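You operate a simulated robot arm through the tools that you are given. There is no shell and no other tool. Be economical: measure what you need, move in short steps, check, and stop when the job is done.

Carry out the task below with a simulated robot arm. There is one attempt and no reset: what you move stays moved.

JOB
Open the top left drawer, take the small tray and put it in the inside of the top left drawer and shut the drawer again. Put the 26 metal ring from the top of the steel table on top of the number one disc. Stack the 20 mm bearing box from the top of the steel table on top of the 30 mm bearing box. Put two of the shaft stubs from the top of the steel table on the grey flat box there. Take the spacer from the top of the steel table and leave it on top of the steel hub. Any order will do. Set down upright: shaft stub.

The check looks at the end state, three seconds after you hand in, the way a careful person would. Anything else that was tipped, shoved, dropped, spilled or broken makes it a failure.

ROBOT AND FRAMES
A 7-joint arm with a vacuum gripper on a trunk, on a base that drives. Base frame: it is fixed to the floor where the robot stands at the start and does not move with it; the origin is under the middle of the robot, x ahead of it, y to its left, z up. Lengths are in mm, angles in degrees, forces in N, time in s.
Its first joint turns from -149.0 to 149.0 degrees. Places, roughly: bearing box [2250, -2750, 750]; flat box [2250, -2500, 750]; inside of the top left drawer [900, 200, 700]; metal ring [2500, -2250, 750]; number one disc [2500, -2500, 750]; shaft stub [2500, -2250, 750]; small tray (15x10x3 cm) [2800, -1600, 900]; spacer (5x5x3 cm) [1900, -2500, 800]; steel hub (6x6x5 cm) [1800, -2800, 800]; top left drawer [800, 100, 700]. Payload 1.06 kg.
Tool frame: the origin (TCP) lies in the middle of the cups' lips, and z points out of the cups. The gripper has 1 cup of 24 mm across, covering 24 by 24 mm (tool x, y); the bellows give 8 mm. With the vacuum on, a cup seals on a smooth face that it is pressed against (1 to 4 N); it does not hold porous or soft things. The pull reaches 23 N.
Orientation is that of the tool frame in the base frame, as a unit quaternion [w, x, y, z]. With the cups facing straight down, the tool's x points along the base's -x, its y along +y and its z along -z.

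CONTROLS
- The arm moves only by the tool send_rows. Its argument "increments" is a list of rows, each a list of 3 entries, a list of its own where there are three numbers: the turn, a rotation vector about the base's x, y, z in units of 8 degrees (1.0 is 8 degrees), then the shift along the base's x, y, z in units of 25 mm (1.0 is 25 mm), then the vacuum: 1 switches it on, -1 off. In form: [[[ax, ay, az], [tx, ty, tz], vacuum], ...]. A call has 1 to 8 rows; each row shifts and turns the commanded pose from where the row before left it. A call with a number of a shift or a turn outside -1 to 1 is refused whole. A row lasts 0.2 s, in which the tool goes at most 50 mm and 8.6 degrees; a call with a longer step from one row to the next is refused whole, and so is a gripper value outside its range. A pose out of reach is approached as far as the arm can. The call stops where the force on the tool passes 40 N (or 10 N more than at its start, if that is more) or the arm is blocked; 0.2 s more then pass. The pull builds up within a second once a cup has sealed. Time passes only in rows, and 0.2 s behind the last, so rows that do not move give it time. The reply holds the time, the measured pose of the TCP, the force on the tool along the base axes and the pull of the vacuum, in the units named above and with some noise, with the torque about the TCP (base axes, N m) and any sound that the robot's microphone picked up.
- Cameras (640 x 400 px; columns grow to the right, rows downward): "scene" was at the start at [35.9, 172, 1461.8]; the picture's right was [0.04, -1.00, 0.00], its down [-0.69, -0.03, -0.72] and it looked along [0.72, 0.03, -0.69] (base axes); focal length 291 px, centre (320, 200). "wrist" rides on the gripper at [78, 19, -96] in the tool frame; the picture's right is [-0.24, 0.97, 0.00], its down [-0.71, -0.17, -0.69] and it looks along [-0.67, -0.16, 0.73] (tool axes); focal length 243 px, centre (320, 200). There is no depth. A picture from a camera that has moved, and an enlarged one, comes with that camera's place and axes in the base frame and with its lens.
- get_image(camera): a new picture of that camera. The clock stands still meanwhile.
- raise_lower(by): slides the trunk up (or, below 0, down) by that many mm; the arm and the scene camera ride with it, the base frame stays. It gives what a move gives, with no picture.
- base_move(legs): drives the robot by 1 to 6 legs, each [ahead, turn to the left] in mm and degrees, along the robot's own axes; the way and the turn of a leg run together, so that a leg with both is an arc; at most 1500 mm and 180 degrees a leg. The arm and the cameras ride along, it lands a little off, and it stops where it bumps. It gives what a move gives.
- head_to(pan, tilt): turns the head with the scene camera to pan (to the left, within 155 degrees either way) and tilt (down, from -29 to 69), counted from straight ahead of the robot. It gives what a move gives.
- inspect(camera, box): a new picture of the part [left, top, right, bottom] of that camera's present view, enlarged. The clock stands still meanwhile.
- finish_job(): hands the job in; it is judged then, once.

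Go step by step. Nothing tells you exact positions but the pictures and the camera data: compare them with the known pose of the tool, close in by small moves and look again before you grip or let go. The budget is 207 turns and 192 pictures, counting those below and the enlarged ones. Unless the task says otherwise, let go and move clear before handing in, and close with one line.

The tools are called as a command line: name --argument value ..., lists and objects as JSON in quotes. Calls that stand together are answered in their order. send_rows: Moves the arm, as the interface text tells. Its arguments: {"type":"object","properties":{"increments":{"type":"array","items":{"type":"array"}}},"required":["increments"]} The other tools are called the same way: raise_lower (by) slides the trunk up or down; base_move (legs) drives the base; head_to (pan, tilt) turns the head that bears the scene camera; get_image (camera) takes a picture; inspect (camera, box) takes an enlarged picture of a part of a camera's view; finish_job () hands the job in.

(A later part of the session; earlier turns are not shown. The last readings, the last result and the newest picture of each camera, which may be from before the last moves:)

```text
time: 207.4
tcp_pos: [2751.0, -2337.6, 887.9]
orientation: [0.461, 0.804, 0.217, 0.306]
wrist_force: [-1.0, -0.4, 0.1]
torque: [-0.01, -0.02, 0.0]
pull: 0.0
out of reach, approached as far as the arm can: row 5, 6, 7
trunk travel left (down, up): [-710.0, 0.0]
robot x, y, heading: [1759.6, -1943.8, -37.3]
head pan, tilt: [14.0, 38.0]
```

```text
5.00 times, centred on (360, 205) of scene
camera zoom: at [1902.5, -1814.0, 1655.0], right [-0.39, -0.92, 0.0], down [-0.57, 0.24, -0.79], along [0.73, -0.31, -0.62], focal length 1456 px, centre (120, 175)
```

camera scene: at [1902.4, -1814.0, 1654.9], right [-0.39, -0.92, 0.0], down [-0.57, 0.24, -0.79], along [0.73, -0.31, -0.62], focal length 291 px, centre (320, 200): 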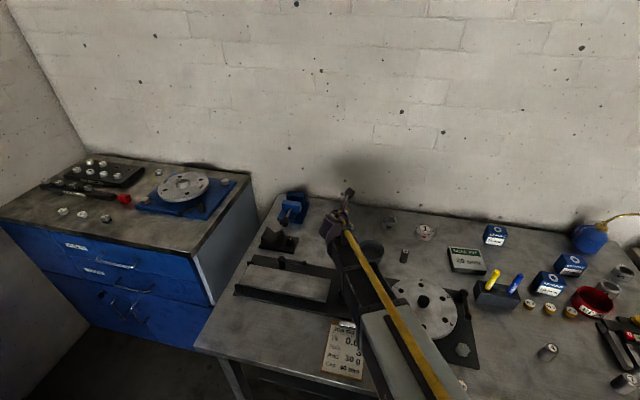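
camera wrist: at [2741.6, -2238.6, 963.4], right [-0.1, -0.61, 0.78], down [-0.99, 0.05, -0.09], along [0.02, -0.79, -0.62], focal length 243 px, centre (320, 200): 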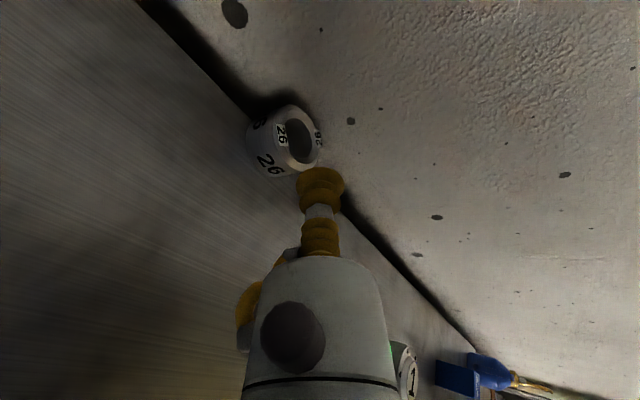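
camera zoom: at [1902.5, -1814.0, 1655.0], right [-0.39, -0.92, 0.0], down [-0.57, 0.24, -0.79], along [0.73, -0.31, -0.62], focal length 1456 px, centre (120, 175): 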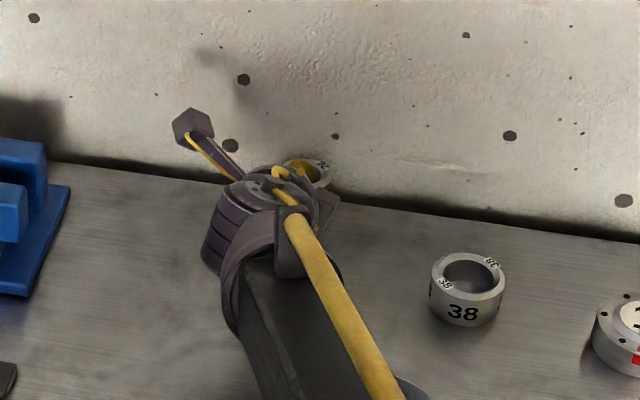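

I'm at the reach limit with the trunk so high. I'll raise the arm and lower the trunk by the same amount to gain reach.

send_rows --increments '[[[0, 0, 0], [0, 0, 1], -1], [[0, 0, 0], [0, 0, 1], -1], [[0, 0, 0], [0, 0, 1], -1], [[0, 0, 0], [0, 0, 1], -1], [[0, 0, 0], [0, 0, 1], -1], [[0, 0, 0], [0, 0, 1], -1], [[0, 0, 0], [0, 0, 1], -1], [[0, 0, 0], [0, 0, 1], -1]]'

send_rows --increments '[[[0, 0, 0], [0, 0, 1], -1], [[0, 0, 0], [0, 0, 1], -1], [[0.56, 0.65, 0], [0, 0, 1], -1], [[0.56, 0.65, 0], [0, 0, 1], -1], [[0.56, 0.65, 0], [0, 0, 0], -1], [[0.2, 0.23, 0], [0, 0, 0], -1], [[0, 0, 0], [0, 0, 0], -1]]'

raise_lower --by -290

get_image --camera "wrist"

get_image --camera "scene"

```text
time: 209.2
tcp_pos: [2734.1, -2284.8, 960.5]
orientation: [0.473, 0.796, 0.208, 0.316]
wrist_force: [0.0, 0.3, 0.2]
torque: [0.01, 0.04, -0.05]
pull: 0.0
out of reach, approached as far as the arm can: row 1, 2, 3, 4, 5, 6, 7, 8
trunk travel left (down, up): [-710.0, 0.0]
robot x, y, heading: [1760.7, -1944.4, -36.8]
head pan, tilt: [14.0, 38.0]
```

```text
time: 210.8
tcp_pos: [2728.7, -2268.5, 968.3]
orientation: [0.474, 0.795, 0.206, 0.317]
wrist_force: [0.3, 1.0, 0.8]
torque: [0.0, 0.01, -0.02]
pull: 0.1
out of reach, approached as far as the arm can: row 1, 2, 3, 4, 5
trunk travel left (down, up): [-710.0, 0.0]
robot x, y, heading: [1755.8, -1940.2, -36.9]
head pan, tilt: [14.0, 38.0]
```

```text
time: 212.4
tcp_pos: [2731.0, -2267.4, 828.1]
orientation: [0.48, 0.79, 0.212, 0.318]
wrist_force: [-3.0, 1.7, 12.8]
torque: [0.19, 0.86, 0.01]
pull: 0.0
trunk travel left (down, up): [-561.0, 149.0]
robot x, y, heading: [1759.1, -1942.3, -36.9]
head pan, tilt: [14.0, 38.0]
stopped: the force on the tool passed its limit at 60 N (the readings are from after the stop); the commanded pose is now the measured one
```

```text
93 pictures are left
camera wrist: at [2718.7, -2167.4, 900.6], right [-0.14, -0.59, 0.8], down [-0.99, 0.05, -0.13], along [0.04, -0.81, -0.59], focal length 243 px, centre (320, 200)
```

wrist: 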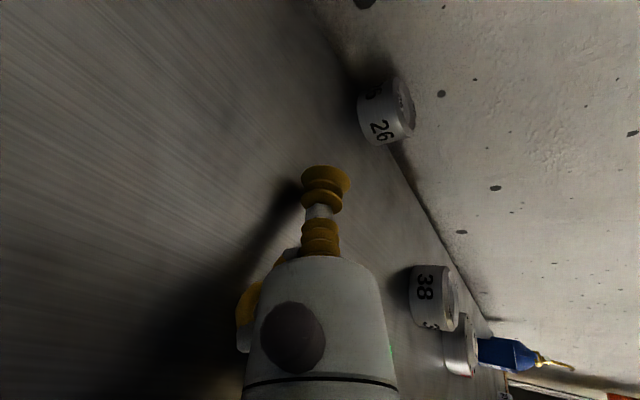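

```text
92 pictures are left
camera scene: at [1900.6, -1813.5, 1505.3], right [-0.39, -0.92, 0.0], down [-0.57, 0.24, -0.79], along [0.73, -0.31, -0.61], focal length 291 px, centre (320, 200)
```

scene: 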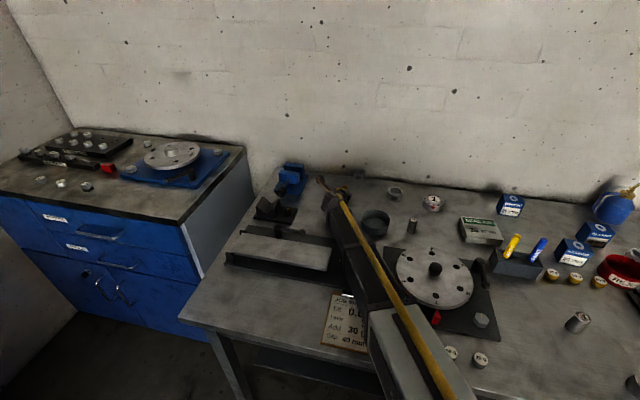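

The trunk move pressed the cup on the table and stopped; nothing was disturbed. I'll raise the trunk and return the tool to a normal pose before going on, checking each step.

raise_lower --by 149

```text
time: 214.2
tcp_pos: [2730.6, -2268.8, 975.3]
orientation: [0.478, 0.791, 0.211, 0.317]
wrist_force: [0.4, 0.6, -0.3]
torque: [0.0, 0.0, 0.0]
pull: 0.0
trunk travel left (down, up): [-710.0, 0.0]
robot x, y, heading: [1757.1, -1941.5, -37.0]
head pan, tilt: [14.0, 38.0]
```

send_rows --increments '[[[0.7, -0.62, -0.34], [-0.5, 0.4, 0.2], -1], [[0.7, -0.62, -0.34], [-0.5, 0.4, 0.2], -1], [[0.7, -0.62, -0.34], [-0.5, 0.4, 0.2], -1], [[0.7, -0.62, -0.34], [-0.5, 0.4, 0.2], -1], [[0.7, -0.62, -0.34], [0, 0, 0.2], -1], [[0.7, -0.62, -0.34], [0, 0, 0.2], -1], [[0.7, -0.62, -0.34], [0, 0, 0.2], -1], [[0.7, -0.62, -0.34], [0, 0, 0], -1]]'

```text
time: 216.0
tcp_pos: [2681.2, -2229.9, 1010.1]
orientation: [0.238, 0.783, -0.239, 0.522]
wrist_force: [-0.1, -0.1, 0.1]
torque: [0.02, 0.03, -0.05]
pull: 0.1
trunk travel left (down, up): [-710.0, 0.0]
robot x, y, heading: [1761.5, -1938.9, -36.9]
head pan, tilt: [14.0, 38.0]
```

Back to the camera-up pose. I'll pitch down to about 53° to hook the ring from above.

send_rows --increments '[[[0.6, 0.72, 0], [0, 0, 0], -1], [[0.6, 0.72, 0], [0, 0, 0], -1], [[0.6, 0.72, 0], [0, 0, 0], -1], [[0.6, 0.72, 0], [0, 0, 0], -1], [[0, 0, 0], [0, 0, 0], -1]]'

raise_lower --by -110

```text
time: 217.2
tcp_pos: [2682.3, -2229.7, 1009.5]
orientation: [0.148, 0.9, -0.269, 0.309]
wrist_force: [0.2, 0.2, -0.7]
torque: [-0.01, 0.01, -0.02]
pull: 0.1
trunk travel left (down, up): [-710.0, 0.0]
robot x, y, heading: [1757.3, -1942.2, -36.7]
head pan, tilt: [14.0, 38.0]
```

```text
time: 218.6
tcp_pos: [2681.8, -2229.9, 900.2]
orientation: [0.149, 0.9, -0.27, 0.31]
wrist_force: [-0.8, 0.5, 0.4]
torque: [0.04, -0.02, -0.02]
pull: 0.1
trunk travel left (down, up): [-600.0, 110.0]
robot x, y, heading: [1757.9, -1943.4, -36.6]
head pan, tilt: [14.0, 38.0]
```

send_rows --increments '[[[0, 0, 0], [0.68, -0.92, 0], -1], [[0, 0, 0], [0.68, -0.92, 0], -1], [[0, 0, 0], [0.68, -0.92, 0], -1], [[0, 0, 0], [0.68, -0.92, 0], -1], [[0, 0, 0], [0.68, -0.92, 0], -1], [[0, 0, 0], [0.68, -0.92, 0], -1], [[0, 0, 0], [0, 0, 0], -1]]'

get_image --camera "wrist"

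```text
time: 220.2
tcp_pos: [2782.2, -2367.3, 899.0]
orientation: [0.149, 0.9, -0.269, 0.31]
wrist_force: [-0.1, -0.1, 0.5]
torque: [0.01, 0.02, 0.01]
pull: 0.0
trunk travel left (down, up): [-600.0, 110.0]
robot x, y, heading: [1756.7, -1943.4, -37.1]
head pan, tilt: [14.0, 38.0]
```

```text
91 pictures are left
camera wrist: at [2778.8, -2371.6, 1024.2], right [-0.72, -0.7, -0.05], down [-0.7, 0.71, 0.06], along [0.0, 0.08, -1.0], focal length 243 px, centre (320, 200)
```

wrist: 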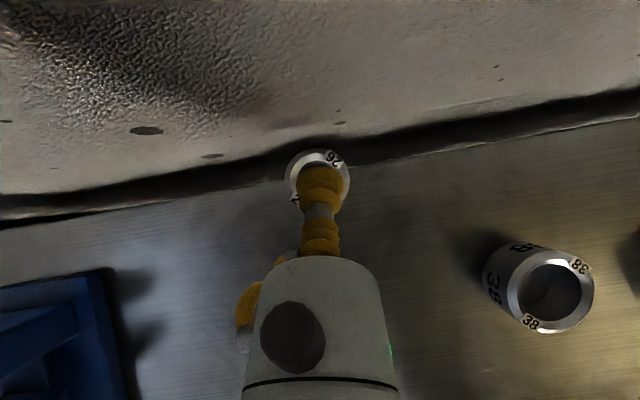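

The camera looks straight down on the ring, at (2790, -2367). I'll lower the cup's edge into the bore.

send_rows --increments '[[[0, 0, 0], [0.3, 0, -0.8], -1], [[0, 0, 0], [0, 0, -0.8], -1], [[0, 0, 0], [0, 0, -0.4], -1], [[0, 0, 0], [0, 0, -0.25], -1], [[0, 0, 0], [0, 0, 0], -1]]'

inspect --camera "wrist" --box '[240, 120, 400, 240]'

```text
time: 221.4
tcp_pos: [2790.7, -2367.4, 844.1]
orientation: [0.149, 0.899, -0.27, 0.31]
wrist_force: [-0.1, -0.5, -0.4]
torque: [0.02, 0.01, -0.03]
pull: 0.0
trunk travel left (down, up): [-600.0, 110.0]
robot x, y, heading: [1755.7, -1939.5, -36.7]
head pan, tilt: [14.0, 38.0]
```

```text
3.33 times, centred on (320, 180) of wrist
camera zoom: at [2786.4, -2371.7, 967.6], right [-0.72, -0.7, -0.05], down [-0.7, 0.71, 0.06], along [0.0, 0.08, -1.0], focal length 809 px, centre (320, 267)
```

zoom: 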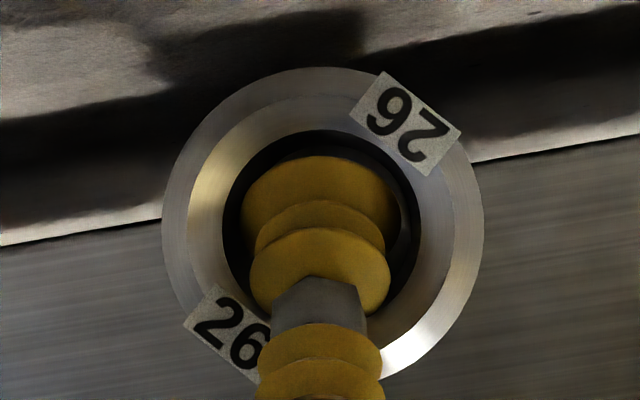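

The cup is inside the bore; the ring's centre was only ~5 mm from the edge. Dragging it back toward me.

send_rows --increments '[[[0, 0, 0], [-0.24, 0.18, 0], -1], [[0, 0, 0], [-0.32, 0.24, 0], -1], [[0, 0, 0], [-0.32, 0.24, 0], -1], [[0, 0, 0], [-0.32, 0.24, 0], -1], [[0, 0, 0], [-0.32, 0.24, 0], -1], [[0, 0, 0], [-0.32, 0.24, 0], -1], [[0, 0, 0], [-0.32, 0.24, 0], -1], [[0, 0, 0], [-0.32, 0.24, 0], -1]]'

get_image --camera "wrist"

```text
time: 223.2
tcp_pos: [2729.1, -2321.6, 844.4]
orientation: [0.148, 0.9, -0.269, 0.31]
wrist_force: [0.6, 0.4, 0.5]
torque: [-0.01, 0.01, 0.02]
pull: 0.1
trunk travel left (down, up): [-600.0, 110.0]
robot x, y, heading: [1760.0, -1940.0, -37.1]
head pan, tilt: [14.0, 38.0]
```

```text
89 pictures are left
camera wrist: at [2724.5, -2325.8, 968.1], right [-0.72, -0.7, -0.05], down [-0.7, 0.71, 0.06], along [0.0, 0.08, -1.0], focal length 243 px, centre (320, 200)
```

wrist: 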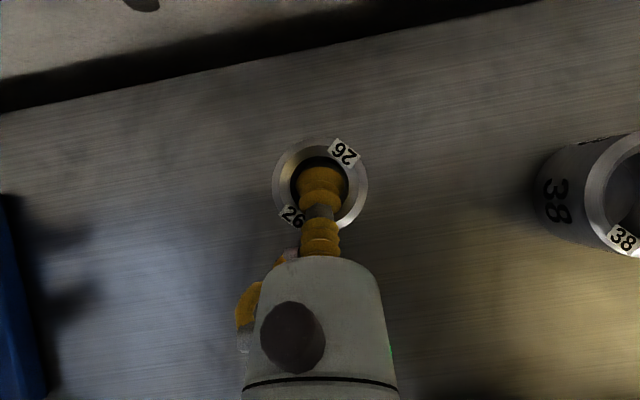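

The hook-drag works very well. I'll bring the ring back to open table.

send_rows --increments '[[[0, 0, 0], [-0.32, 0.24, 0], -1], [[0, 0, 0], [-0.32, 0.24, 0], -1], [[0, 0, 0], [-0.32, 0.24, 0], -1], [[0, 0, 0], [-0.32, 0.24, 0], -1], [[0, 0, 0], [-0.32, 0.24, 0], -1], [[0, 0, 0], [-0.32, 0.24, 0], -1], [[0, 0, 0], [-0.32, 0.24, 0], -1], [[0, 0, 0], [-0.32, 0.24, 0], -1]]'

send_rows --increments '[[[0, 0, 0], [-0.3, 0.22, 0], -1], [[0, 0, 0], [-0.3, 0.22, 0], -1], [[0, 0, 0], [0.15, -0.11, 0], -1], [[0, 0, 0], [0, 0, 0.5], -1], [[0, 0, 0], [0, 0, 1], -1], [[0.6, 0.72, 0], [0, 0, 0.5], -1], [[0.6, 0.72, 0], [0, 0, 0], -1], [[0.6, 0.72, 0], [0, 0, 0], -1]]'

get_image --camera "wrist"

```text
time: 225.0
tcp_pos: [2665.0, -2273.0, 842.9]
orientation: [0.15, 0.899, -0.27, 0.309]
wrist_force: [0.1, -0.6, 0.3]
torque: [-0.02, 0.03, 0.02]
pull: 0.0
trunk travel left (down, up): [-600.0, 110.0]
robot x, y, heading: [1757.0, -1938.9, -37.2]
head pan, tilt: [14.0, 38.0]
```

```text
time: 226.8
tcp_pos: [2654.3, -2264.4, 894.0]
orientation: [0.074, 0.948, -0.28, 0.134]
wrist_force: [-0.3, -0.8, 0.2]
torque: [-0.02, 0.0, -0.01]
pull: 0.0
trunk travel left (down, up): [-600.0, 110.0]
robot x, y, heading: [1757.6, -1942.5, -36.6]
head pan, tilt: [14.0, 38.0]
```

```text
88 pictures are left
camera wrist: at [2686.4, -2300.0, 1008.9], right [-0.73, -0.69, -0.01], down [-0.62, 0.65, 0.43], along [-0.29, 0.32, -0.9], focal length 243 px, centre (320, 200)
```

wrist: 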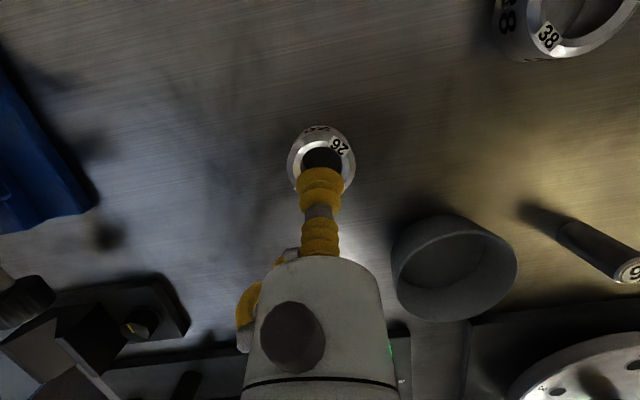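

The ring stands at about (2651, -2262). The plan is to insert the cup down the bore along its tilt, then tip the ring up on the gripper like a ring on a finger. I'll line up first.

send_rows --increments '[[[0, 0, 0], [-0.68, 0.66, 0], -1], [[0, 0, 0], [0.15, -0.154, -0.68], -1], [[0, 0, 0], [0.15, -0.154, -0.68], -1], [[0, 0, 0], [0, 0, 0], -1]]'

inspect --camera "wrist" --box '[240, 100, 400, 220]'

```text
time: 227.8
tcp_pos: [2645.6, -2257.1, 858.9]
orientation: [0.074, 0.947, -0.281, 0.135]
wrist_force: [0.1, 0.8, -0.3]
torque: [0.0, 0.01, -0.01]
pull: 0.1
trunk travel left (down, up): [-600.0, 110.0]
robot x, y, heading: [1758.6, -1941.1, -36.8]
head pan, tilt: [14.0, 38.0]
```

```text
3.33 times, centred on (320, 160) of wrist
camera zoom: at [2676.6, -2291.4, 974.0], right [-0.73, -0.69, -0.01], down [-0.62, 0.65, 0.43], along [-0.29, 0.32, -0.9], focal length 809 px, centre (320, 333)
```

zoom: 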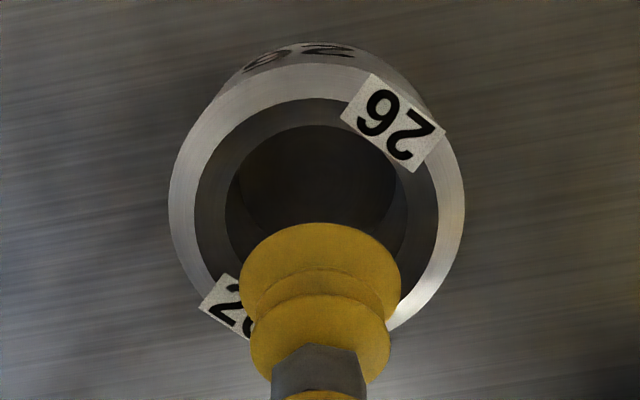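

send_rows --increments '[[[0, 0, 0], [0.127, -0.129, -0.57], -1], [[0, 0, 0], [0.127, -0.129, -0.57], -1], [[0, 0, 0], [0.04, -0.04, -0.18], -1], [[0, 0, 0], [0, 0, 0], -1]]'

inspect --camera "wrist" --box '[240, 100, 400, 220]'

```text
time: 228.4
tcp_pos: [2651.1, -2261.3, 842.1]
orientation: [0.075, 0.946, -0.281, 0.141]
wrist_force: [-4.3, 1.6, 21.6]
torque: [0.22, 0.24, -0.01]
pull: 0.2
trunk travel left (down, up): [-600.0, 110.0]
robot x, y, heading: [1758.1, -1940.8, -37.0]
head pan, tilt: [14.0, 38.0]
stopped in row 3: the force on the tool passed its limit at 48 N (the readings are from after the stop); the commanded pose is now the measured one
```

```text
3.33 times, centred on (320, 160) of wrist
camera zoom: at [2681.8, -2296.8, 958.8], right [-0.73, -0.69, -0.01], down [-0.63, 0.66, 0.42], along [-0.28, 0.31, -0.91], focal length 809 px, centre (320, 333)
```

zoom: 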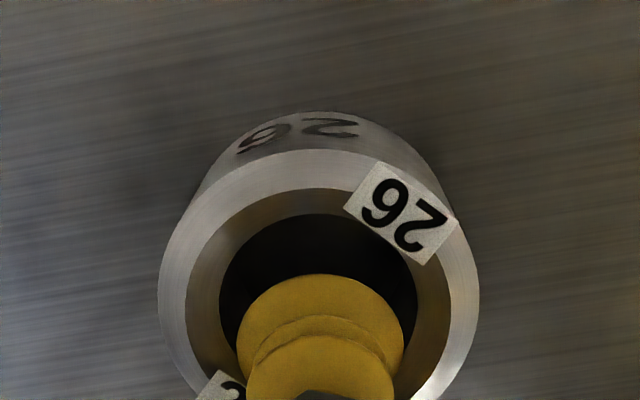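

The lip caught the near rim. I'll lift a little, shift forward, and retry.

send_rows --increments '[[[0, 0, 0], [0, 0, 0.25], -1], [[0, 0, 0], [0.17, -0.17, 0], -1], [[0, 0, 0], [0.02, -0.02, -0.3], -1], [[0, 0, 0], [0.02, -0.02, -0.2], -1], [[0, 0, 0], [0, 0, 0], -1]]'

inspect --camera "wrist" --box '[240, 100, 400, 220]'

```text
time: 229.6
tcp_pos: [2658.1, -2267.7, 831.2]
orientation: [0.075, 0.947, -0.28, 0.139]
wrist_force: [-0.1, -0.1, 0.8]
torque: [-0.02, -0.02, 0.01]
pull: 0.1
trunk travel left (down, up): [-600.0, 110.0]
robot x, y, heading: [1760.2, -1940.3, -36.6]
head pan, tilt: [14.0, 38.0]
```

```text
3.33 times, centred on (320, 160) of wrist
camera zoom: at [2689.3, -2303.1, 947.4], right [-0.73, -0.69, -0.01], down [-0.63, 0.65, 0.42], along [-0.28, 0.31, -0.91], focal length 809 px, centre (320, 333)
```

zoom: 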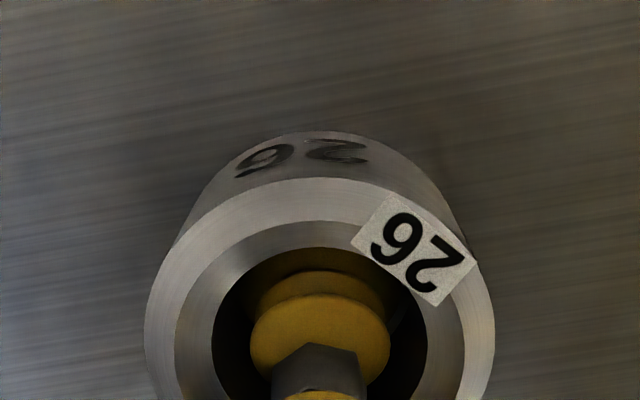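

The cup is well inside the bore. I'll go slightly deeper and then begin tipping the ring up about its near edge.

send_rows --increments '[[[0, 0, 0], [0.02, -0.02, -0.16], -1], [[-0.35, -0.35, 0], [0, 0, 0], -1], [[-0.7, -0.7, 0], [-0.031, 0.031, 0.144], -1], [[-0.7, -0.7, 0], [-0.045, 0.045, 0.14], -1], [[-0.7, -0.7, 0], [-0.057, 0.057, 0.13], -1], [[0, 0, 0], [0, 0, 0], -1]]'

get_image --camera "wrist"

inspect --camera "scene" --box '[310, 165, 410, 245]'

```text
time: 231.0
tcp_pos: [2655.6, -2266.7, 839.6]
orientation: [0.185, 0.883, -0.261, 0.343]
wrist_force: [0.2, 0.2, -0.3]
torque: [-0.01, 0.01, 0.0]
pull: 0.1
trunk travel left (down, up): [-600.0, 110.0]
robot x, y, heading: [1762.4, -1940.2, -36.9]
head pan, tilt: [14.0, 38.0]
```

```text
84 pictures are left
camera wrist: at [2644.6, -2257.7, 962.2], right [-0.72, -0.69, -0.02], down [-0.69, 0.72, -0.05], along [0.05, -0.02, -1.0], focal length 243 px, centre (320, 200)
```

wrist: 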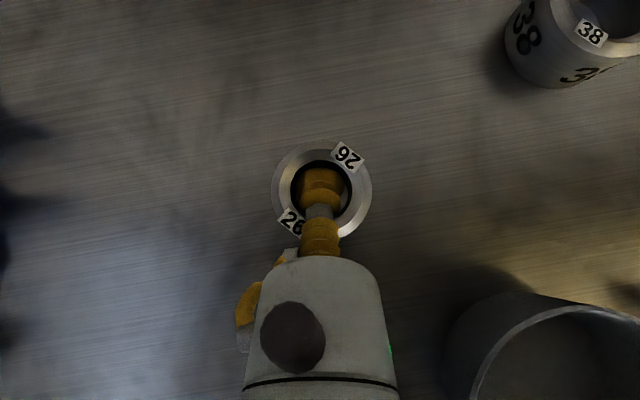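

```text
5.00 times, centred on (360, 205) of scene
camera zoom: at [1902.7, -1814.2, 1544.6], right [-0.39, -0.92, 0.0], down [-0.57, 0.24, -0.79], along [0.73, -0.31, -0.62], focal length 1456 px, centre (120, 175)
```

zoom: 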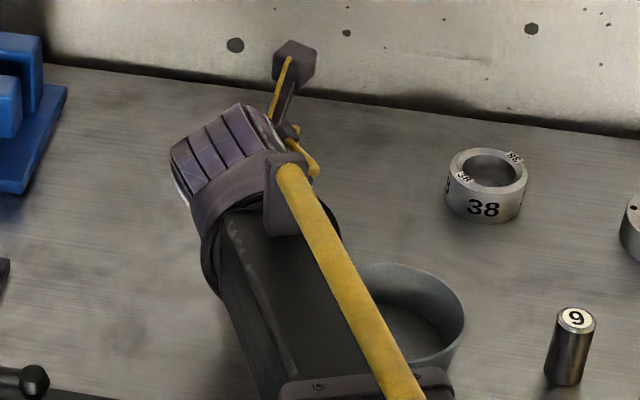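

The ring stayed flat because the tip rode up. I'll push the tip back down into the bore at this angle to wedge it, watching the force.

send_rows --increments '[[[0, 0, 0], [0.06, -0.06, -0.12], -1], [[0, 0, 0], [0.06, -0.06, -0.12], -1], [[0, 0, 0], [0, 0, -0.12], -1], [[0, 0, 0], [0, 0, 0], -1]]'

```text
time: 232.0
tcp_pos: [2657.5, -2268.0, 830.8]
orientation: [0.185, 0.882, -0.261, 0.344]
wrist_force: [1.7, 0.7, 15.2]
torque: [0.3, 0.32, -0.05]
pull: 0.0
trunk travel left (down, up): [-600.0, 110.0]
robot x, y, heading: [1758.9, -1944.9, -37.1]
head pan, tilt: [14.0, 38.0]
```

There's contact on the near rim. Now rotating about that contact should make the lip press the far wall and tip the ring.

send_rows --increments '[[[-0.35, -0.35, 0], [0.03, -0.03, 0.07], -1], [[-0.35, -0.35, 0], [0.03, -0.03, 0.07], -1], [[-0.35, -0.35, 0], [0.03, -0.03, 0.08], -1], [[-0.35, -0.35, 0], [0.02, -0.02, 0.08], -1], [[0, 0, 0], [0, 0, 0], -1]]'

inspect --camera "wrist" --box '[220, 100, 420, 260]'

```text
time: 233.2
tcp_pos: [2660.0, -2271.5, 839.4]
orientation: [0.244, 0.822, -0.244, 0.453]
wrist_force: [2.0, 2.2, 22.8]
torque: [0.54, 0.57, -0.06]
pull: 0.0
trunk travel left (down, up): [-600.0, 110.0]
robot x, y, heading: [1759.3, -1942.3, -36.8]
head pan, tilt: [14.0, 38.0]
```

```text
2.50 times, centred on (320, 180) of wrist
camera zoom: at [2625.3, -2239.4, 955.0], right [-0.71, -0.7, -0.03], down [-0.66, 0.68, -0.32], along [0.24, -0.21, -0.95], focal length 606 px, centre (320, 250)
```

zoom: 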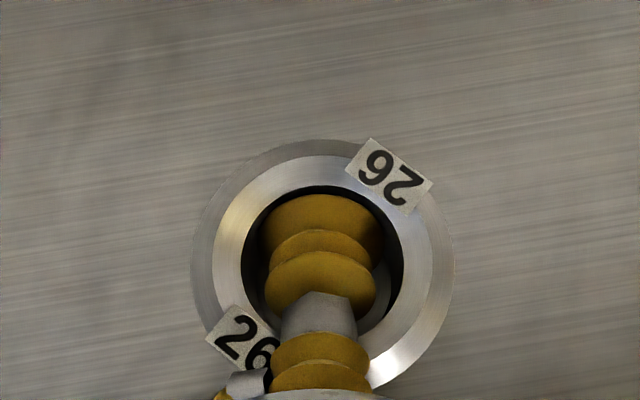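

send_rows --increments '[[[0, 0, 0], [0.085, -0.085, 0.02], -1], [[-0.35, -0.35, 0], [0.02, -0.02, 0.1], -1], [[-0.35, -0.35, 0], [0.02, -0.02, 0.1], -1], [[-0.35, -0.35, 0], [0.01, -0.01, 0.11], -1], [[-0.35, -0.35, 0], [0.01, -0.01, 0.11], -1], [[0, 0, 0], [0, 0, 0], -1]]'

inspect --camera "wrist" --box '[220, 100, 420, 260]'

```text
time: 234.6
tcp_pos: [2661.8, -2273.4, 851.4]
orientation: [0.298, 0.746, -0.221, 0.552]
wrist_force: [-8.9, 9.7, 22.2]
torque: [1.24, 1.04, 0.08]
pull: 0.1
trunk travel left (down, up): [-600.0, 110.0]
robot x, y, heading: [1758.4, -1943.3, -36.9]
head pan, tilt: [14.0, 38.0]
```

```text
2.50 times, centred on (320, 180) of wrist
camera zoom: at [2606.8, -2221.4, 949.4], right [-0.71, -0.7, -0.03], down [-0.57, 0.6, -0.57], along [0.42, -0.39, -0.82], focal length 606 px, centre (320, 250)
```

zoom: 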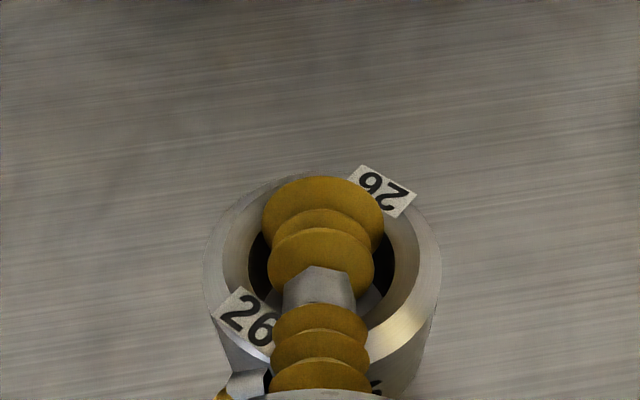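

Still flat: the lip slid out over the far rim. I need a deeper wedge: about 30° off vertical with the lip low on the far wall. Lifting and re-posing.

send_rows --increments '[[[0, 0, 0], [0, 0, 0.6], -1], [[0, 0, 0], [0, 0, 0.6], -1], [[0.7, 0.7, 0], [0, 0, 0.4], -1], [[0.7, 0.7, 0], [0, 0, 0], -1], [[0.7, 0.7, 0], [0, 0, 0], -1], [[0.7, 0.7, 0], [0, 0, 0], -1], [[0.6, 0.6, 0], [0, 0, 0], -1], [[0, 0, 0], [0, 0, 0], -1]]'

get_image --camera "wrist"

```text
time: 236.4
tcp_pos: [2664.9, -2274.4, 888.3]
orientation: [0.158, 0.904, -0.267, 0.293]
wrist_force: [0.2, -0.4, -0.5]
torque: [-0.02, 0.03, 0.02]
pull: 0.0
trunk travel left (down, up): [-600.0, 110.0]
robot x, y, heading: [1757.9, -1943.6, -36.7]
head pan, tilt: [14.0, 38.0]
```

```text
80 pictures are left
camera wrist: at [2664.7, -2277.7, 1012.5], right [-0.72, -0.69, -0.02], down [-0.69, 0.72, 0.07], along [-0.04, 0.07, -1.0], focal length 243 px, centre (320, 200)
```

wrist: 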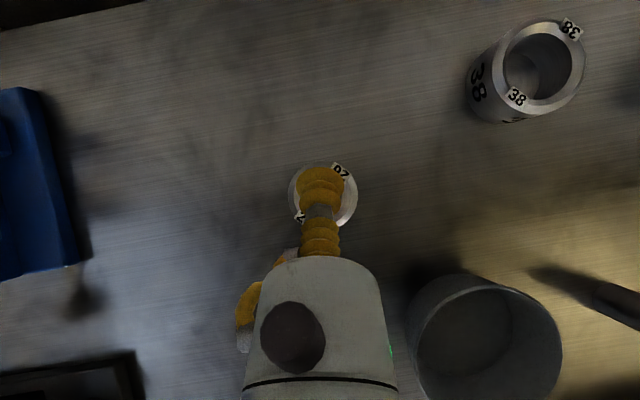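

send_rows --increments '[[[0.78, 0.78, 0], [-0.13, 0.08, -0.6], -1], [[0, 0, 0], [0, 0, -0.6], -1], [[0, 0, 0], [0, 0, -0.5], -1], [[0, 0, 0], [0, 0, -0.3], -1], [[0, 0, 0], [0, 0, -0.2], -1], [[0, 0, 0], [0, 0, 0], -1]]'

inspect --camera "wrist" --box '[240, 120, 400, 240]'

```text
refused: row 1 steps farther than a row can; nothing moved
```

```text
3.33 times, centred on (320, 180) of wrist
camera zoom: at [2664.7, -2277.7, 1012.5], right [-0.72, -0.69, -0.02], down [-0.69, 0.72, 0.07], along [-0.04, 0.07, -1.0], focal length 809 px, centre (320, 267)
```

zoom: 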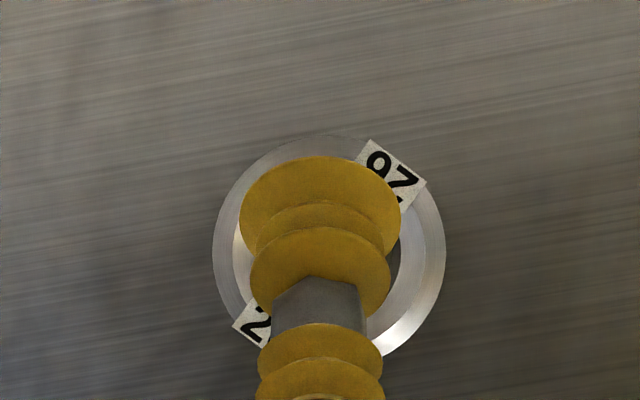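

send_rows --increments '[[[0.7, 0.7, 0], [-0.13, 0.08, -0.6], -1], [[0, 0, 0], [0, 0, -0.6], -1], [[0, 0, 0], [0, 0, -0.5], -1], [[0, 0, 0], [0, 0, -0.3], -1], [[0, 0, 0], [0, 0, -0.2], -1], [[0, 0, 0], [0, 0, 0], -1]]'

inspect --camera "wrist" --box '[240, 120, 400, 240]'

```text
time: 237.8
tcp_pos: [2661.9, -2272.4, 833.3]
orientation: [0.128, 0.923, -0.274, 0.237]
wrist_force: [0.6, 0.2, -0.8]
torque: [0.0, -0.01, 0.01]
pull: 0.0
trunk travel left (down, up): [-600.0, 110.0]
robot x, y, heading: [1755.7, -1939.2, -36.9]
head pan, tilt: [14.0, 38.0]
```

```text
3.33 times, centred on (320, 180) of wrist
camera zoom: at [2673.3, -2287.7, 955.9], right [-0.72, -0.69, -0.02], down [-0.68, 0.71, 0.21], along [-0.13, 0.16, -0.98], focal length 809 px, centre (320, 267)
```

zoom: 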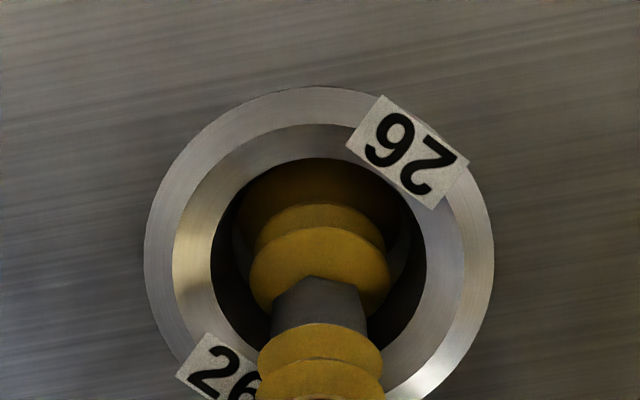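

The lip is well inside, against the far wall. Now I'll lower to contact, preload, and rotate about the ring's near bottom edge.

send_rows --increments '[[[0, 0, 0], [0.02, -0.02, -0.2], -1], [[-0.35, -0.35, 0], [0.02, -0.02, 0], -1], [[-0.35, -0.35, 0], [-0.01, 0.01, 0.05], -1], [[-0.35, -0.35, 0], [-0.02, 0.02, 0.07], -1], [[-0.35, -0.35, 0], [-0.02, 0.02, 0.075], -1], [[-0.35, -0.35, 0], [-0.025, 0.025, 0.07], -1], [[0, 0, 0], [0, 0, 0], -1]]'

inspect --camera "wrist" --box '[220, 100, 420, 260]'

```text
time: 239.4
tcp_pos: [2659.7, -2271.6, 835.6]
orientation: [0.205, 0.865, -0.257, 0.379]
wrist_force: [-1.0, 0.1, 6.4]
torque: [0.1, 0.09, 0.01]
pull: 0.0
trunk travel left (down, up): [-600.0, 110.0]
robot x, y, heading: [1762.0, -1943.1, -36.5]
head pan, tilt: [14.0, 38.0]
```

```text
2.50 times, centred on (320, 180) of wrist
camera zoom: at [2641.8, -2256.3, 957.4], right [-0.72, -0.7, -0.02], down [-0.69, 0.71, -0.14], along [0.11, -0.08, -0.99], focal length 606 px, centre (320, 250)
```

zoom: 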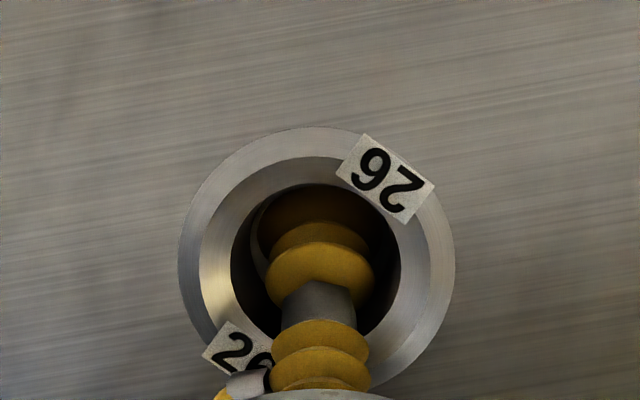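

The ring slid back as I rotated, so no tipping. The lever only works near 25° off vertical with the lip low. I'll re-insert that way and overdrive the rotation.

send_rows --increments '[[[0, 0, 0], [0, 0, 0.5], -1], [[0, 0, 0], [0, 0, 0.7], -1], [[0.72, 0.72, 0], [-0.07, 0.1, 0], -1], [[0.72, 0.72, 0], [-0.07, 0.1, 0], -1], [[0.72, 0.72, 0], [0, 0, 0], -1], [[0, 0, 0], [0, 0, 0], -1]]'

inspect --camera "wrist" --box '[240, 120, 400, 240]'

```text
time: 240.8
tcp_pos: [2656.3, -2267.6, 863.3]
orientation: [0.108, 0.933, -0.277, 0.203]
wrist_force: [-0.9, 0.4, -0.2]
torque: [0.0, 0.01, 0.02]
pull: 0.0
trunk travel left (down, up): [-600.0, 110.0]
robot x, y, heading: [1757.1, -1944.5, -36.7]
head pan, tilt: [14.0, 38.0]
```

```text
3.33 times, centred on (320, 180) of wrist
camera zoom: at [2676.2, -2289.3, 985.3], right [-0.72, -0.69, -0.01], down [-0.66, 0.69, 0.29], along [-0.19, 0.22, -0.96], focal length 809 px, centre (320, 267)
```

zoom: 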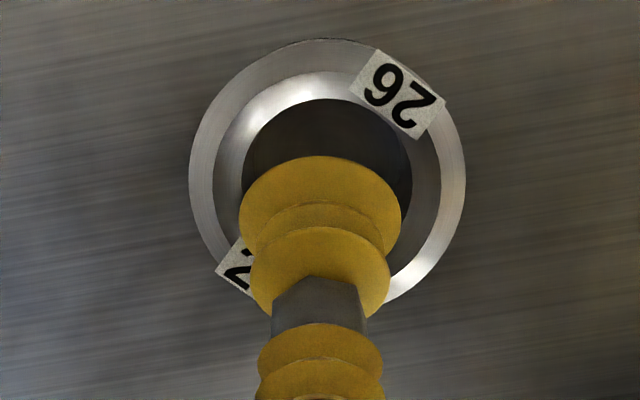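

send_rows --increments '[[[0, 0, 0], [0.18, -0.17, -0.4], -1], [[0, 0, 0], [0, 0, -0.5], -1], [[0, 0, 0], [0, 0, -0.35], -1], [[0, 0, 0], [0.02, -0.02, -0.2], -1], [[0, 0, 0], [0, 0, 0], -1]]'

send_rows --increments '[[[-0.35, -0.35, 0], [0.02, -0.02, 0], -1], [[-0.35, -0.35, 0], [0.02, -0.02, 0], -1], [[-0.35, -0.35, 0], [0.01, -0.01, 0.03], -1], [[0, 0, 0], [0, 0, 0], -1]]'

inspect --camera "wrist" --box '[220, 100, 420, 260]'

```text
time: 242.0
tcp_pos: [2662.0, -2272.0, 828.9]
orientation: [0.109, 0.933, -0.277, 0.203]
wrist_force: [0.3, 0.0, 2.2]
torque: [0.01, 0.02, -0.02]
pull: 0.1
trunk travel left (down, up): [-600.0, 110.0]
robot x, y, heading: [1762.7, -1936.3, -36.9]
head pan, tilt: [14.0, 38.0]
```

```text
time: 243.0
tcp_pos: [2662.2, -2272.4, 829.4]
orientation: [0.157, 0.905, -0.269, 0.29]
wrist_force: [0.6, -1.2, 6.9]
torque: [0.14, 0.15, 0.0]
pull: 0.0
trunk travel left (down, up): [-600.0, 110.0]
robot x, y, heading: [1757.3, -1942.9, -36.8]
head pan, tilt: [14.0, 38.0]
```

```text
2.50 times, centred on (320, 180) of wrist
camera zoom: at [2663.3, -2276.9, 954.3], right [-0.72, -0.69, -0.02], down [-0.69, 0.72, 0.08], along [-0.04, 0.07, -1.0], focal length 606 px, centre (320, 250)
```

zoom: 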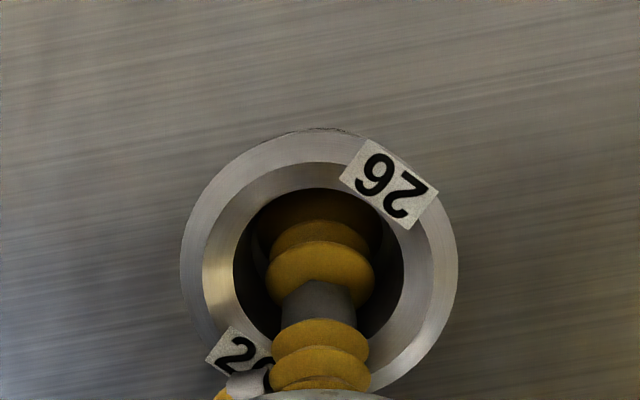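

send_rows --increments '[[[-0.35, -0.35, 0], [0, 0, 0], -1], [[-0.35, -0.35, 0], [0, 0, 0.02], -1], [[-0.35, -0.35, 0], [0, 0, 0.02], -1], [[0, 0, 0], [0, 0, 0], -1]]'

inspect --camera "wrist" --box '[220, 100, 420, 260]'

```text
time: 244.0
tcp_pos: [2661.6, -2272.8, 833.4]
orientation: [0.202, 0.867, -0.257, 0.377]
wrist_force: [-1.8, 1.3, 19.5]
torque: [0.42, 0.39, 0.0]
pull: 0.1
trunk travel left (down, up): [-600.0, 110.0]
robot x, y, heading: [1758.7, -1941.8, -36.7]
head pan, tilt: [14.0, 38.0]
```

```text
2.50 times, centred on (320, 180) of wrist
camera zoom: at [2644.0, -2257.7, 955.4], right [-0.72, -0.7, -0.02], down [-0.69, 0.71, -0.13], along [0.11, -0.07, -0.99], focal length 606 px, centre (320, 250)
```

zoom: 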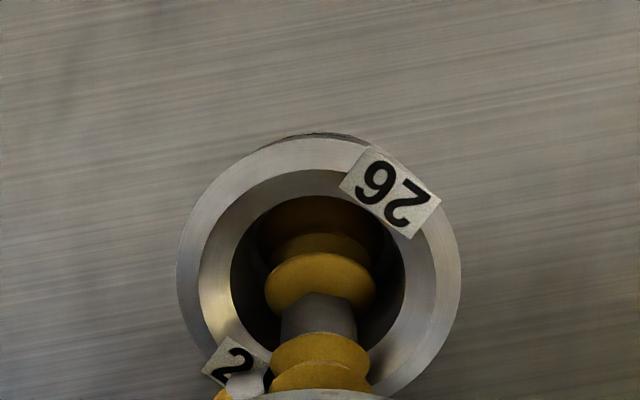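

The far outer wall is now visible, so the ring is starting to tip up. Continuing the rotation about its near edge.

send_rows --increments '[[[-0.35, -0.35, 0], [-0.01, 0.01, 0.05], -1], [[-0.35, -0.35, 0], [-0.015, 0.015, 0.06], -1], [[-0.35, -0.35, 0], [-0.02, 0.02, 0.06], -1], [[-0.35, -0.35, 0], [-0.02, 0.02, 0.06], -1], [[0, 0, 0], [0, 0, 0], -1]]'

inspect --camera "wrist" --box '[220, 100, 420, 260]'

```text
time: 245.2
tcp_pos: [2660.2, -2269.6, 839.4]
orientation: [0.26, 0.803, -0.237, 0.481]
wrist_force: [-6.7, 7.3, 25.5]
torque: [0.53, 0.53, -0.04]
pull: 0.0
trunk travel left (down, up): [-600.0, 110.0]
robot x, y, heading: [1758.5, -1943.6, -37.1]
head pan, tilt: [14.0, 38.0]
```

```text
2.50 times, centred on (320, 180) of wrist
camera zoom: at [2618.9, -2232.5, 950.7], right [-0.71, -0.7, -0.03], down [-0.64, 0.66, -0.39], along [0.29, -0.26, -0.92], focal length 606 px, centre (320, 250)
```

zoom: 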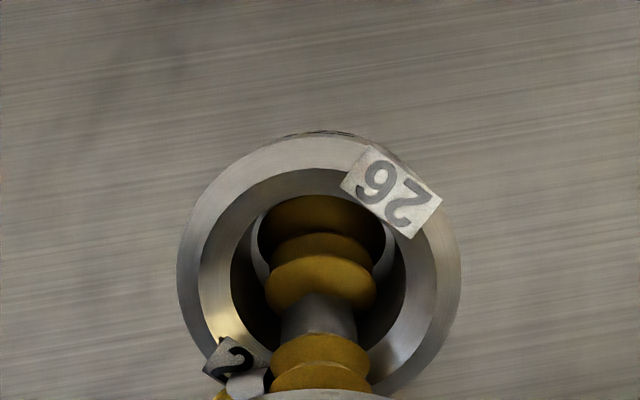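

The ring is rotating up with the tool, but the block will soon reach the table. Now I'll lift straight up gently so the lip raises the far side further.

send_rows --increments '[[[-0.1, -0.1, 0], [0, 0, 0.12], -1], [[-0.1, -0.1, 0], [0, 0, 0.12], -1], [[-0.1, -0.1, 0], [0, 0, 0.12], -1], [[-0.1, -0.1, 0], [0, 0, 0.12], -1], [[0, 0, 0], [0, 0, 0], -1]]'

inspect --camera "wrist" --box '[220, 100, 420, 260]'

```text
time: 246.4
tcp_pos: [2661.2, -2273.0, 847.8]
orientation: [0.275, 0.783, -0.231, 0.508]
wrist_force: [-0.2, -0.3, 0.5]
torque: [0.01, 0.02, 0.01]
pull: 0.0
trunk travel left (down, up): [-600.0, 110.0]
robot x, y, heading: [1759.0, -1942.0, -37.0]
head pan, tilt: [14.0, 38.0]
```

```text
2.50 times, centred on (320, 180) of wrist
camera zoom: at [2614.9, -2228.2, 954.9], right [-0.71, -0.7, -0.03], down [-0.61, 0.64, -0.46], along [0.34, -0.31, -0.89], focal length 606 px, centre (320, 250)
```

zoom: 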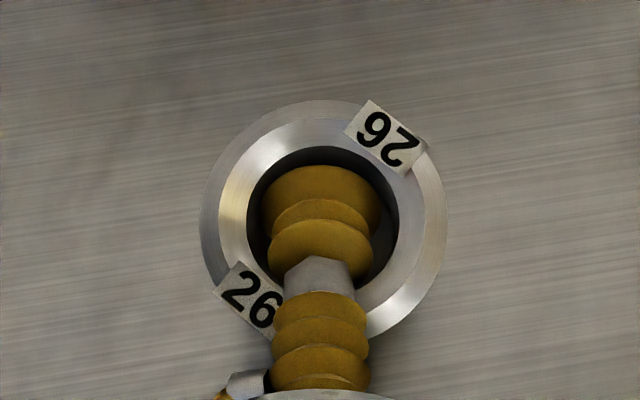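

It slipped off flat again; levering alone won't lift it. New idea: the blue vise is a solid backing. I'll hook-drag the ring against the vise's side, then press the cup on the ring's wall with the vise taking the reaction.

send_rows --increments '[[[0, 0, 0], [0, 0, 0.6], -1], [[0.66, 0.66, 0], [0, 0, 0.6], -1], [[0.66, 0.66, 0], [0, 0, 0], -1], [[0.66, 0.66, 0], [0, 0, 0], -1], [[0.66, 0.66, 0], [0, 0.06, 0], -1], [[0, 0, 0], [0, 0, -0.6], -1], [[0, 0, 0], [0, 0, -0.6], -1], [[0, 0, 0], [0, 0, -0.2], -1]]'

inspect --camera "wrist" --box '[220, 100, 420, 260]'

```text
time: 248.2
tcp_pos: [2661.4, -2269.6, 841.9]
orientation: [0.165, 0.899, -0.266, 0.307]
wrist_force: [0.4, -0.4, 0.1]
torque: [-0.02, 0.0, -0.02]
pull: 0.1
trunk travel left (down, up): [-600.0, 110.0]
robot x, y, heading: [1758.1, -1938.5, -36.9]
head pan, tilt: [14.0, 38.0]
```

```text
2.50 times, centred on (320, 180) of wrist
camera zoom: at [2658.9, -2270.1, 966.8], right [-0.72, -0.69, -0.02], down [-0.69, 0.72, 0.04], along [-0.02, 0.04, -1.0], focal length 606 px, centre (320, 250)
```

zoom: 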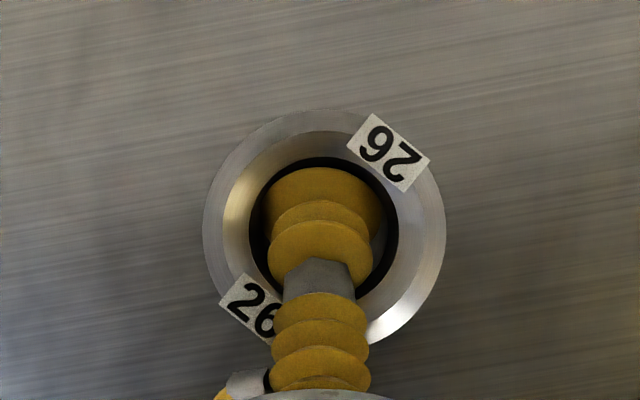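

Hooked. Dragging it sideways toward the vise.

send_rows --increments '[[[0, 0, 0], [0.2, 0.27, 0], -1], [[0, 0, 0], [0.26, 0.35, 0], -1], [[0, 0, 0], [0.26, 0.35, 0], -1], [[0, 0, 0], [0.26, 0.35, 0], -1], [[0, 0, 0], [0.26, 0.35, 0], -1], [[0, 0, 0], [0.26, 0.35, 0], -1], [[0, 0, 0], [0.26, 0.35, 0], -1], [[0, 0, 0], [0.26, 0.35, 0], -1]]'

get_image --camera "wrist"

```text
time: 250.0
tcp_pos: [2711.6, -2200.9, 844.3]
orientation: [0.166, 0.899, -0.266, 0.306]
wrist_force: [0.1, -0.5, -0.3]
torque: [0.0, 0.01, 0.01]
pull: 0.0
trunk travel left (down, up): [-600.0, 110.0]
robot x, y, heading: [1758.2, -1937.0, -36.8]
head pan, tilt: [14.0, 38.0]
```

```text
70 pictures are left
camera wrist: at [2709.6, -2201.6, 967.5], right [-0.72, -0.69, -0.02], down [-0.69, 0.72, 0.04], along [-0.02, 0.04, -1.0], focal length 243 px, centre (320, 200)
```

wrist: 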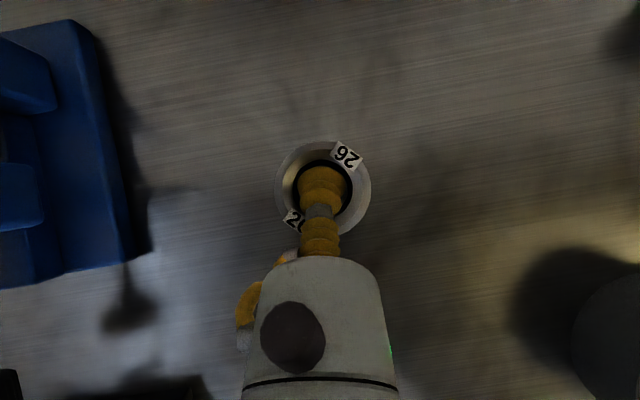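

The vise side is 90 mm further; the ring will meet it 21 mm behind its front corner. Continuing.

send_rows --increments '[[[0, 0, 0], [0.28, 0.32, 0], -1], [[0, 0, 0], [0.28, 0.32, 0], -1], [[0, 0, 0], [0.27, 0.33, 0], -1], [[0, 0, 0], [0.27, 0.33, 0], -1], [[0, 0, 0], [0.27, 0.33, 0], -1], [[0, 0, 0], [0.26, 0.34, 0], -1], [[0, 0, 0], [0.26, 0.34, 0], -1], [[0, 0, 0], [0.1, 0.13, 0], -1]]'

get_image --camera "wrist"

```text
time: 251.8
tcp_pos: [2762.3, -2141.5, 843.8]
orientation: [0.164, 0.899, -0.266, 0.308]
wrist_force: [-0.7, -0.6, 0.8]
torque: [-0.02, 0.01, 0.01]
pull: 0.1
trunk travel left (down, up): [-600.0, 110.0]
robot x, y, heading: [1757.1, -1942.5, -36.6]
head pan, tilt: [14.0, 38.0]
```

```text
69 pictures are left
camera wrist: at [2759.4, -2141.4, 967.5], right [-0.72, -0.69, -0.02], down [-0.69, 0.72, 0.04], along [-0.01, 0.04, -1.0], focal length 243 px, centre (320, 200)
```

wrist: 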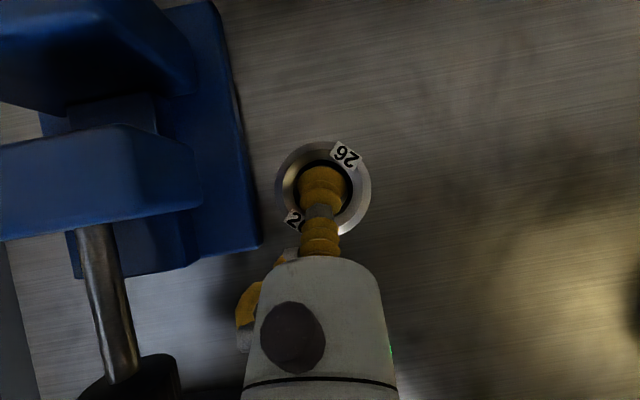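

send_rows --increments '[[[0, 0, 0], [0.14, 0.19, 0], -1], [[0, 0, 0], [0.14, 0.19, 0], -1], [[0, 0, 0], [0.07, 0.1, 0], -1], [[0, 0, 0], [0, 0, 0], -1]]'

inspect --camera "wrist" --box '[180, 100, 420, 280]'

```text
time: 252.8
tcp_pos: [2771.1, -2129.3, 842.8]
orientation: [0.167, 0.898, -0.267, 0.307]
wrist_force: [0.7, -0.4, 0.2]
torque: [-0.03, 0.02, 0.0]
pull: 0.1
trunk travel left (down, up): [-600.0, 110.0]
robot x, y, heading: [1758.6, -1940.7, -37.0]
head pan, tilt: [14.0, 38.0]
```

```text
2.22 times, centred on (300, 190) of wrist
camera zoom: at [2768.1, -2129.0, 967.5], right [-0.72, -0.69, -0.02], down [-0.69, 0.72, 0.04], along [-0.02, 0.04, -1.0], focal length 539 px, centre (364, 222)
```

zoom: 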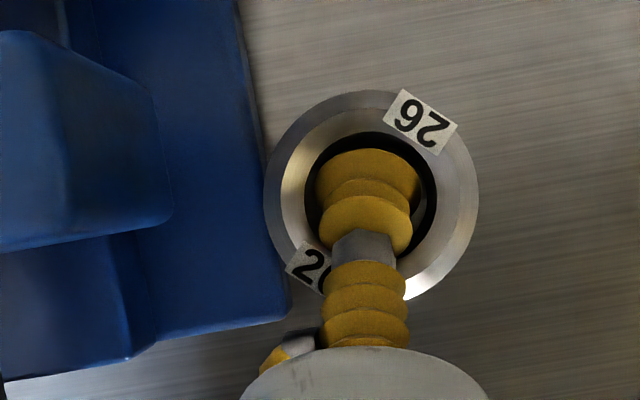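

The ring is against the vise base. I'll lift out and re-pose the tool pointing left toward the ring, doing it at a comfortable spot higher up.

send_rows --increments '[[[0, 0, 0], [0, 0, 0.8], -1], [[0, 0, 0], [0, 0, 1], -1], [[0, 0, 0], [0, 0, 1], -1], [[0.66, 0.66, 0], [-0.7, -0.5, 1], -1], [[0.66, 0.66, 0], [-0.9, -0.6, 0.5], -1], [[0.66, 0.66, 0], [-0.9, -0.6, 0], -1], [[0.66, 0.66, 0], [-0.9, -0.6, 0], -1], [[0.66, 0.66, 0], [-0.9, -0.6, 0], -1]]'

```text
time: 254.6
tcp_pos: [2662.7, -2202.1, 950.2]
orientation: [0.013, 0.958, -0.284, 0.026]
wrist_force: [0.3, -0.3, 0.1]
torque: [0.01, 0.01, 0.0]
pull: 0.0
trunk travel left (down, up): [-600.0, 110.0]
robot x, y, heading: [1755.5, -1941.0, -37.0]
head pan, tilt: [14.0, 38.0]
```

send_rows --increments '[[[0.8, -0.61, -0.15], [0, 0, 0], -1], [[0.8, -0.61, -0.15], [0, 0, 0], -1], [[0.8, -0.61, -0.15], [0, 0, 0], -1], [[0.8, -0.61, 0], [0, 0, 0], -1], [[0.8, -0.61, 0], [0, 0, 0], -1], [[0.8, -0.61, 0], [0, 0, 0], -1], [[0.8, -0.61, 0], [0, 0, 0], -1], [[0.8, -0.61, 0], [0, 0, 0], -1]]'

get_image --camera "scene"

```text
time: 256.4
tcp_pos: [2675.7, -2176.6, 996.5]
orientation: [-0.484, 0.798, -0.307, 0.189]
wrist_force: [0.1, -0.3, 0.0]
torque: [0.01, 0.0, -0.01]
pull: 0.2
out of reach, approached as far as the arm can: row 7, 8
trunk travel left (down, up): [-600.0, 110.0]
robot x, y, heading: [1759.9, -1942.6, -36.7]
head pan, tilt: [14.0, 38.0]
```

```text
67 pictures are left
camera scene: at [1902.8, -1814.4, 1544.6], right [-0.39, -0.92, 0.0], down [-0.57, 0.24, -0.79], along [0.73, -0.31, -0.62], focal length 291 px, centre (320, 200)
```

scene: 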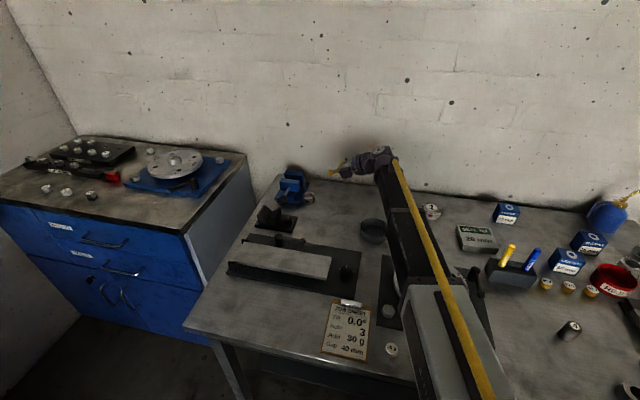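

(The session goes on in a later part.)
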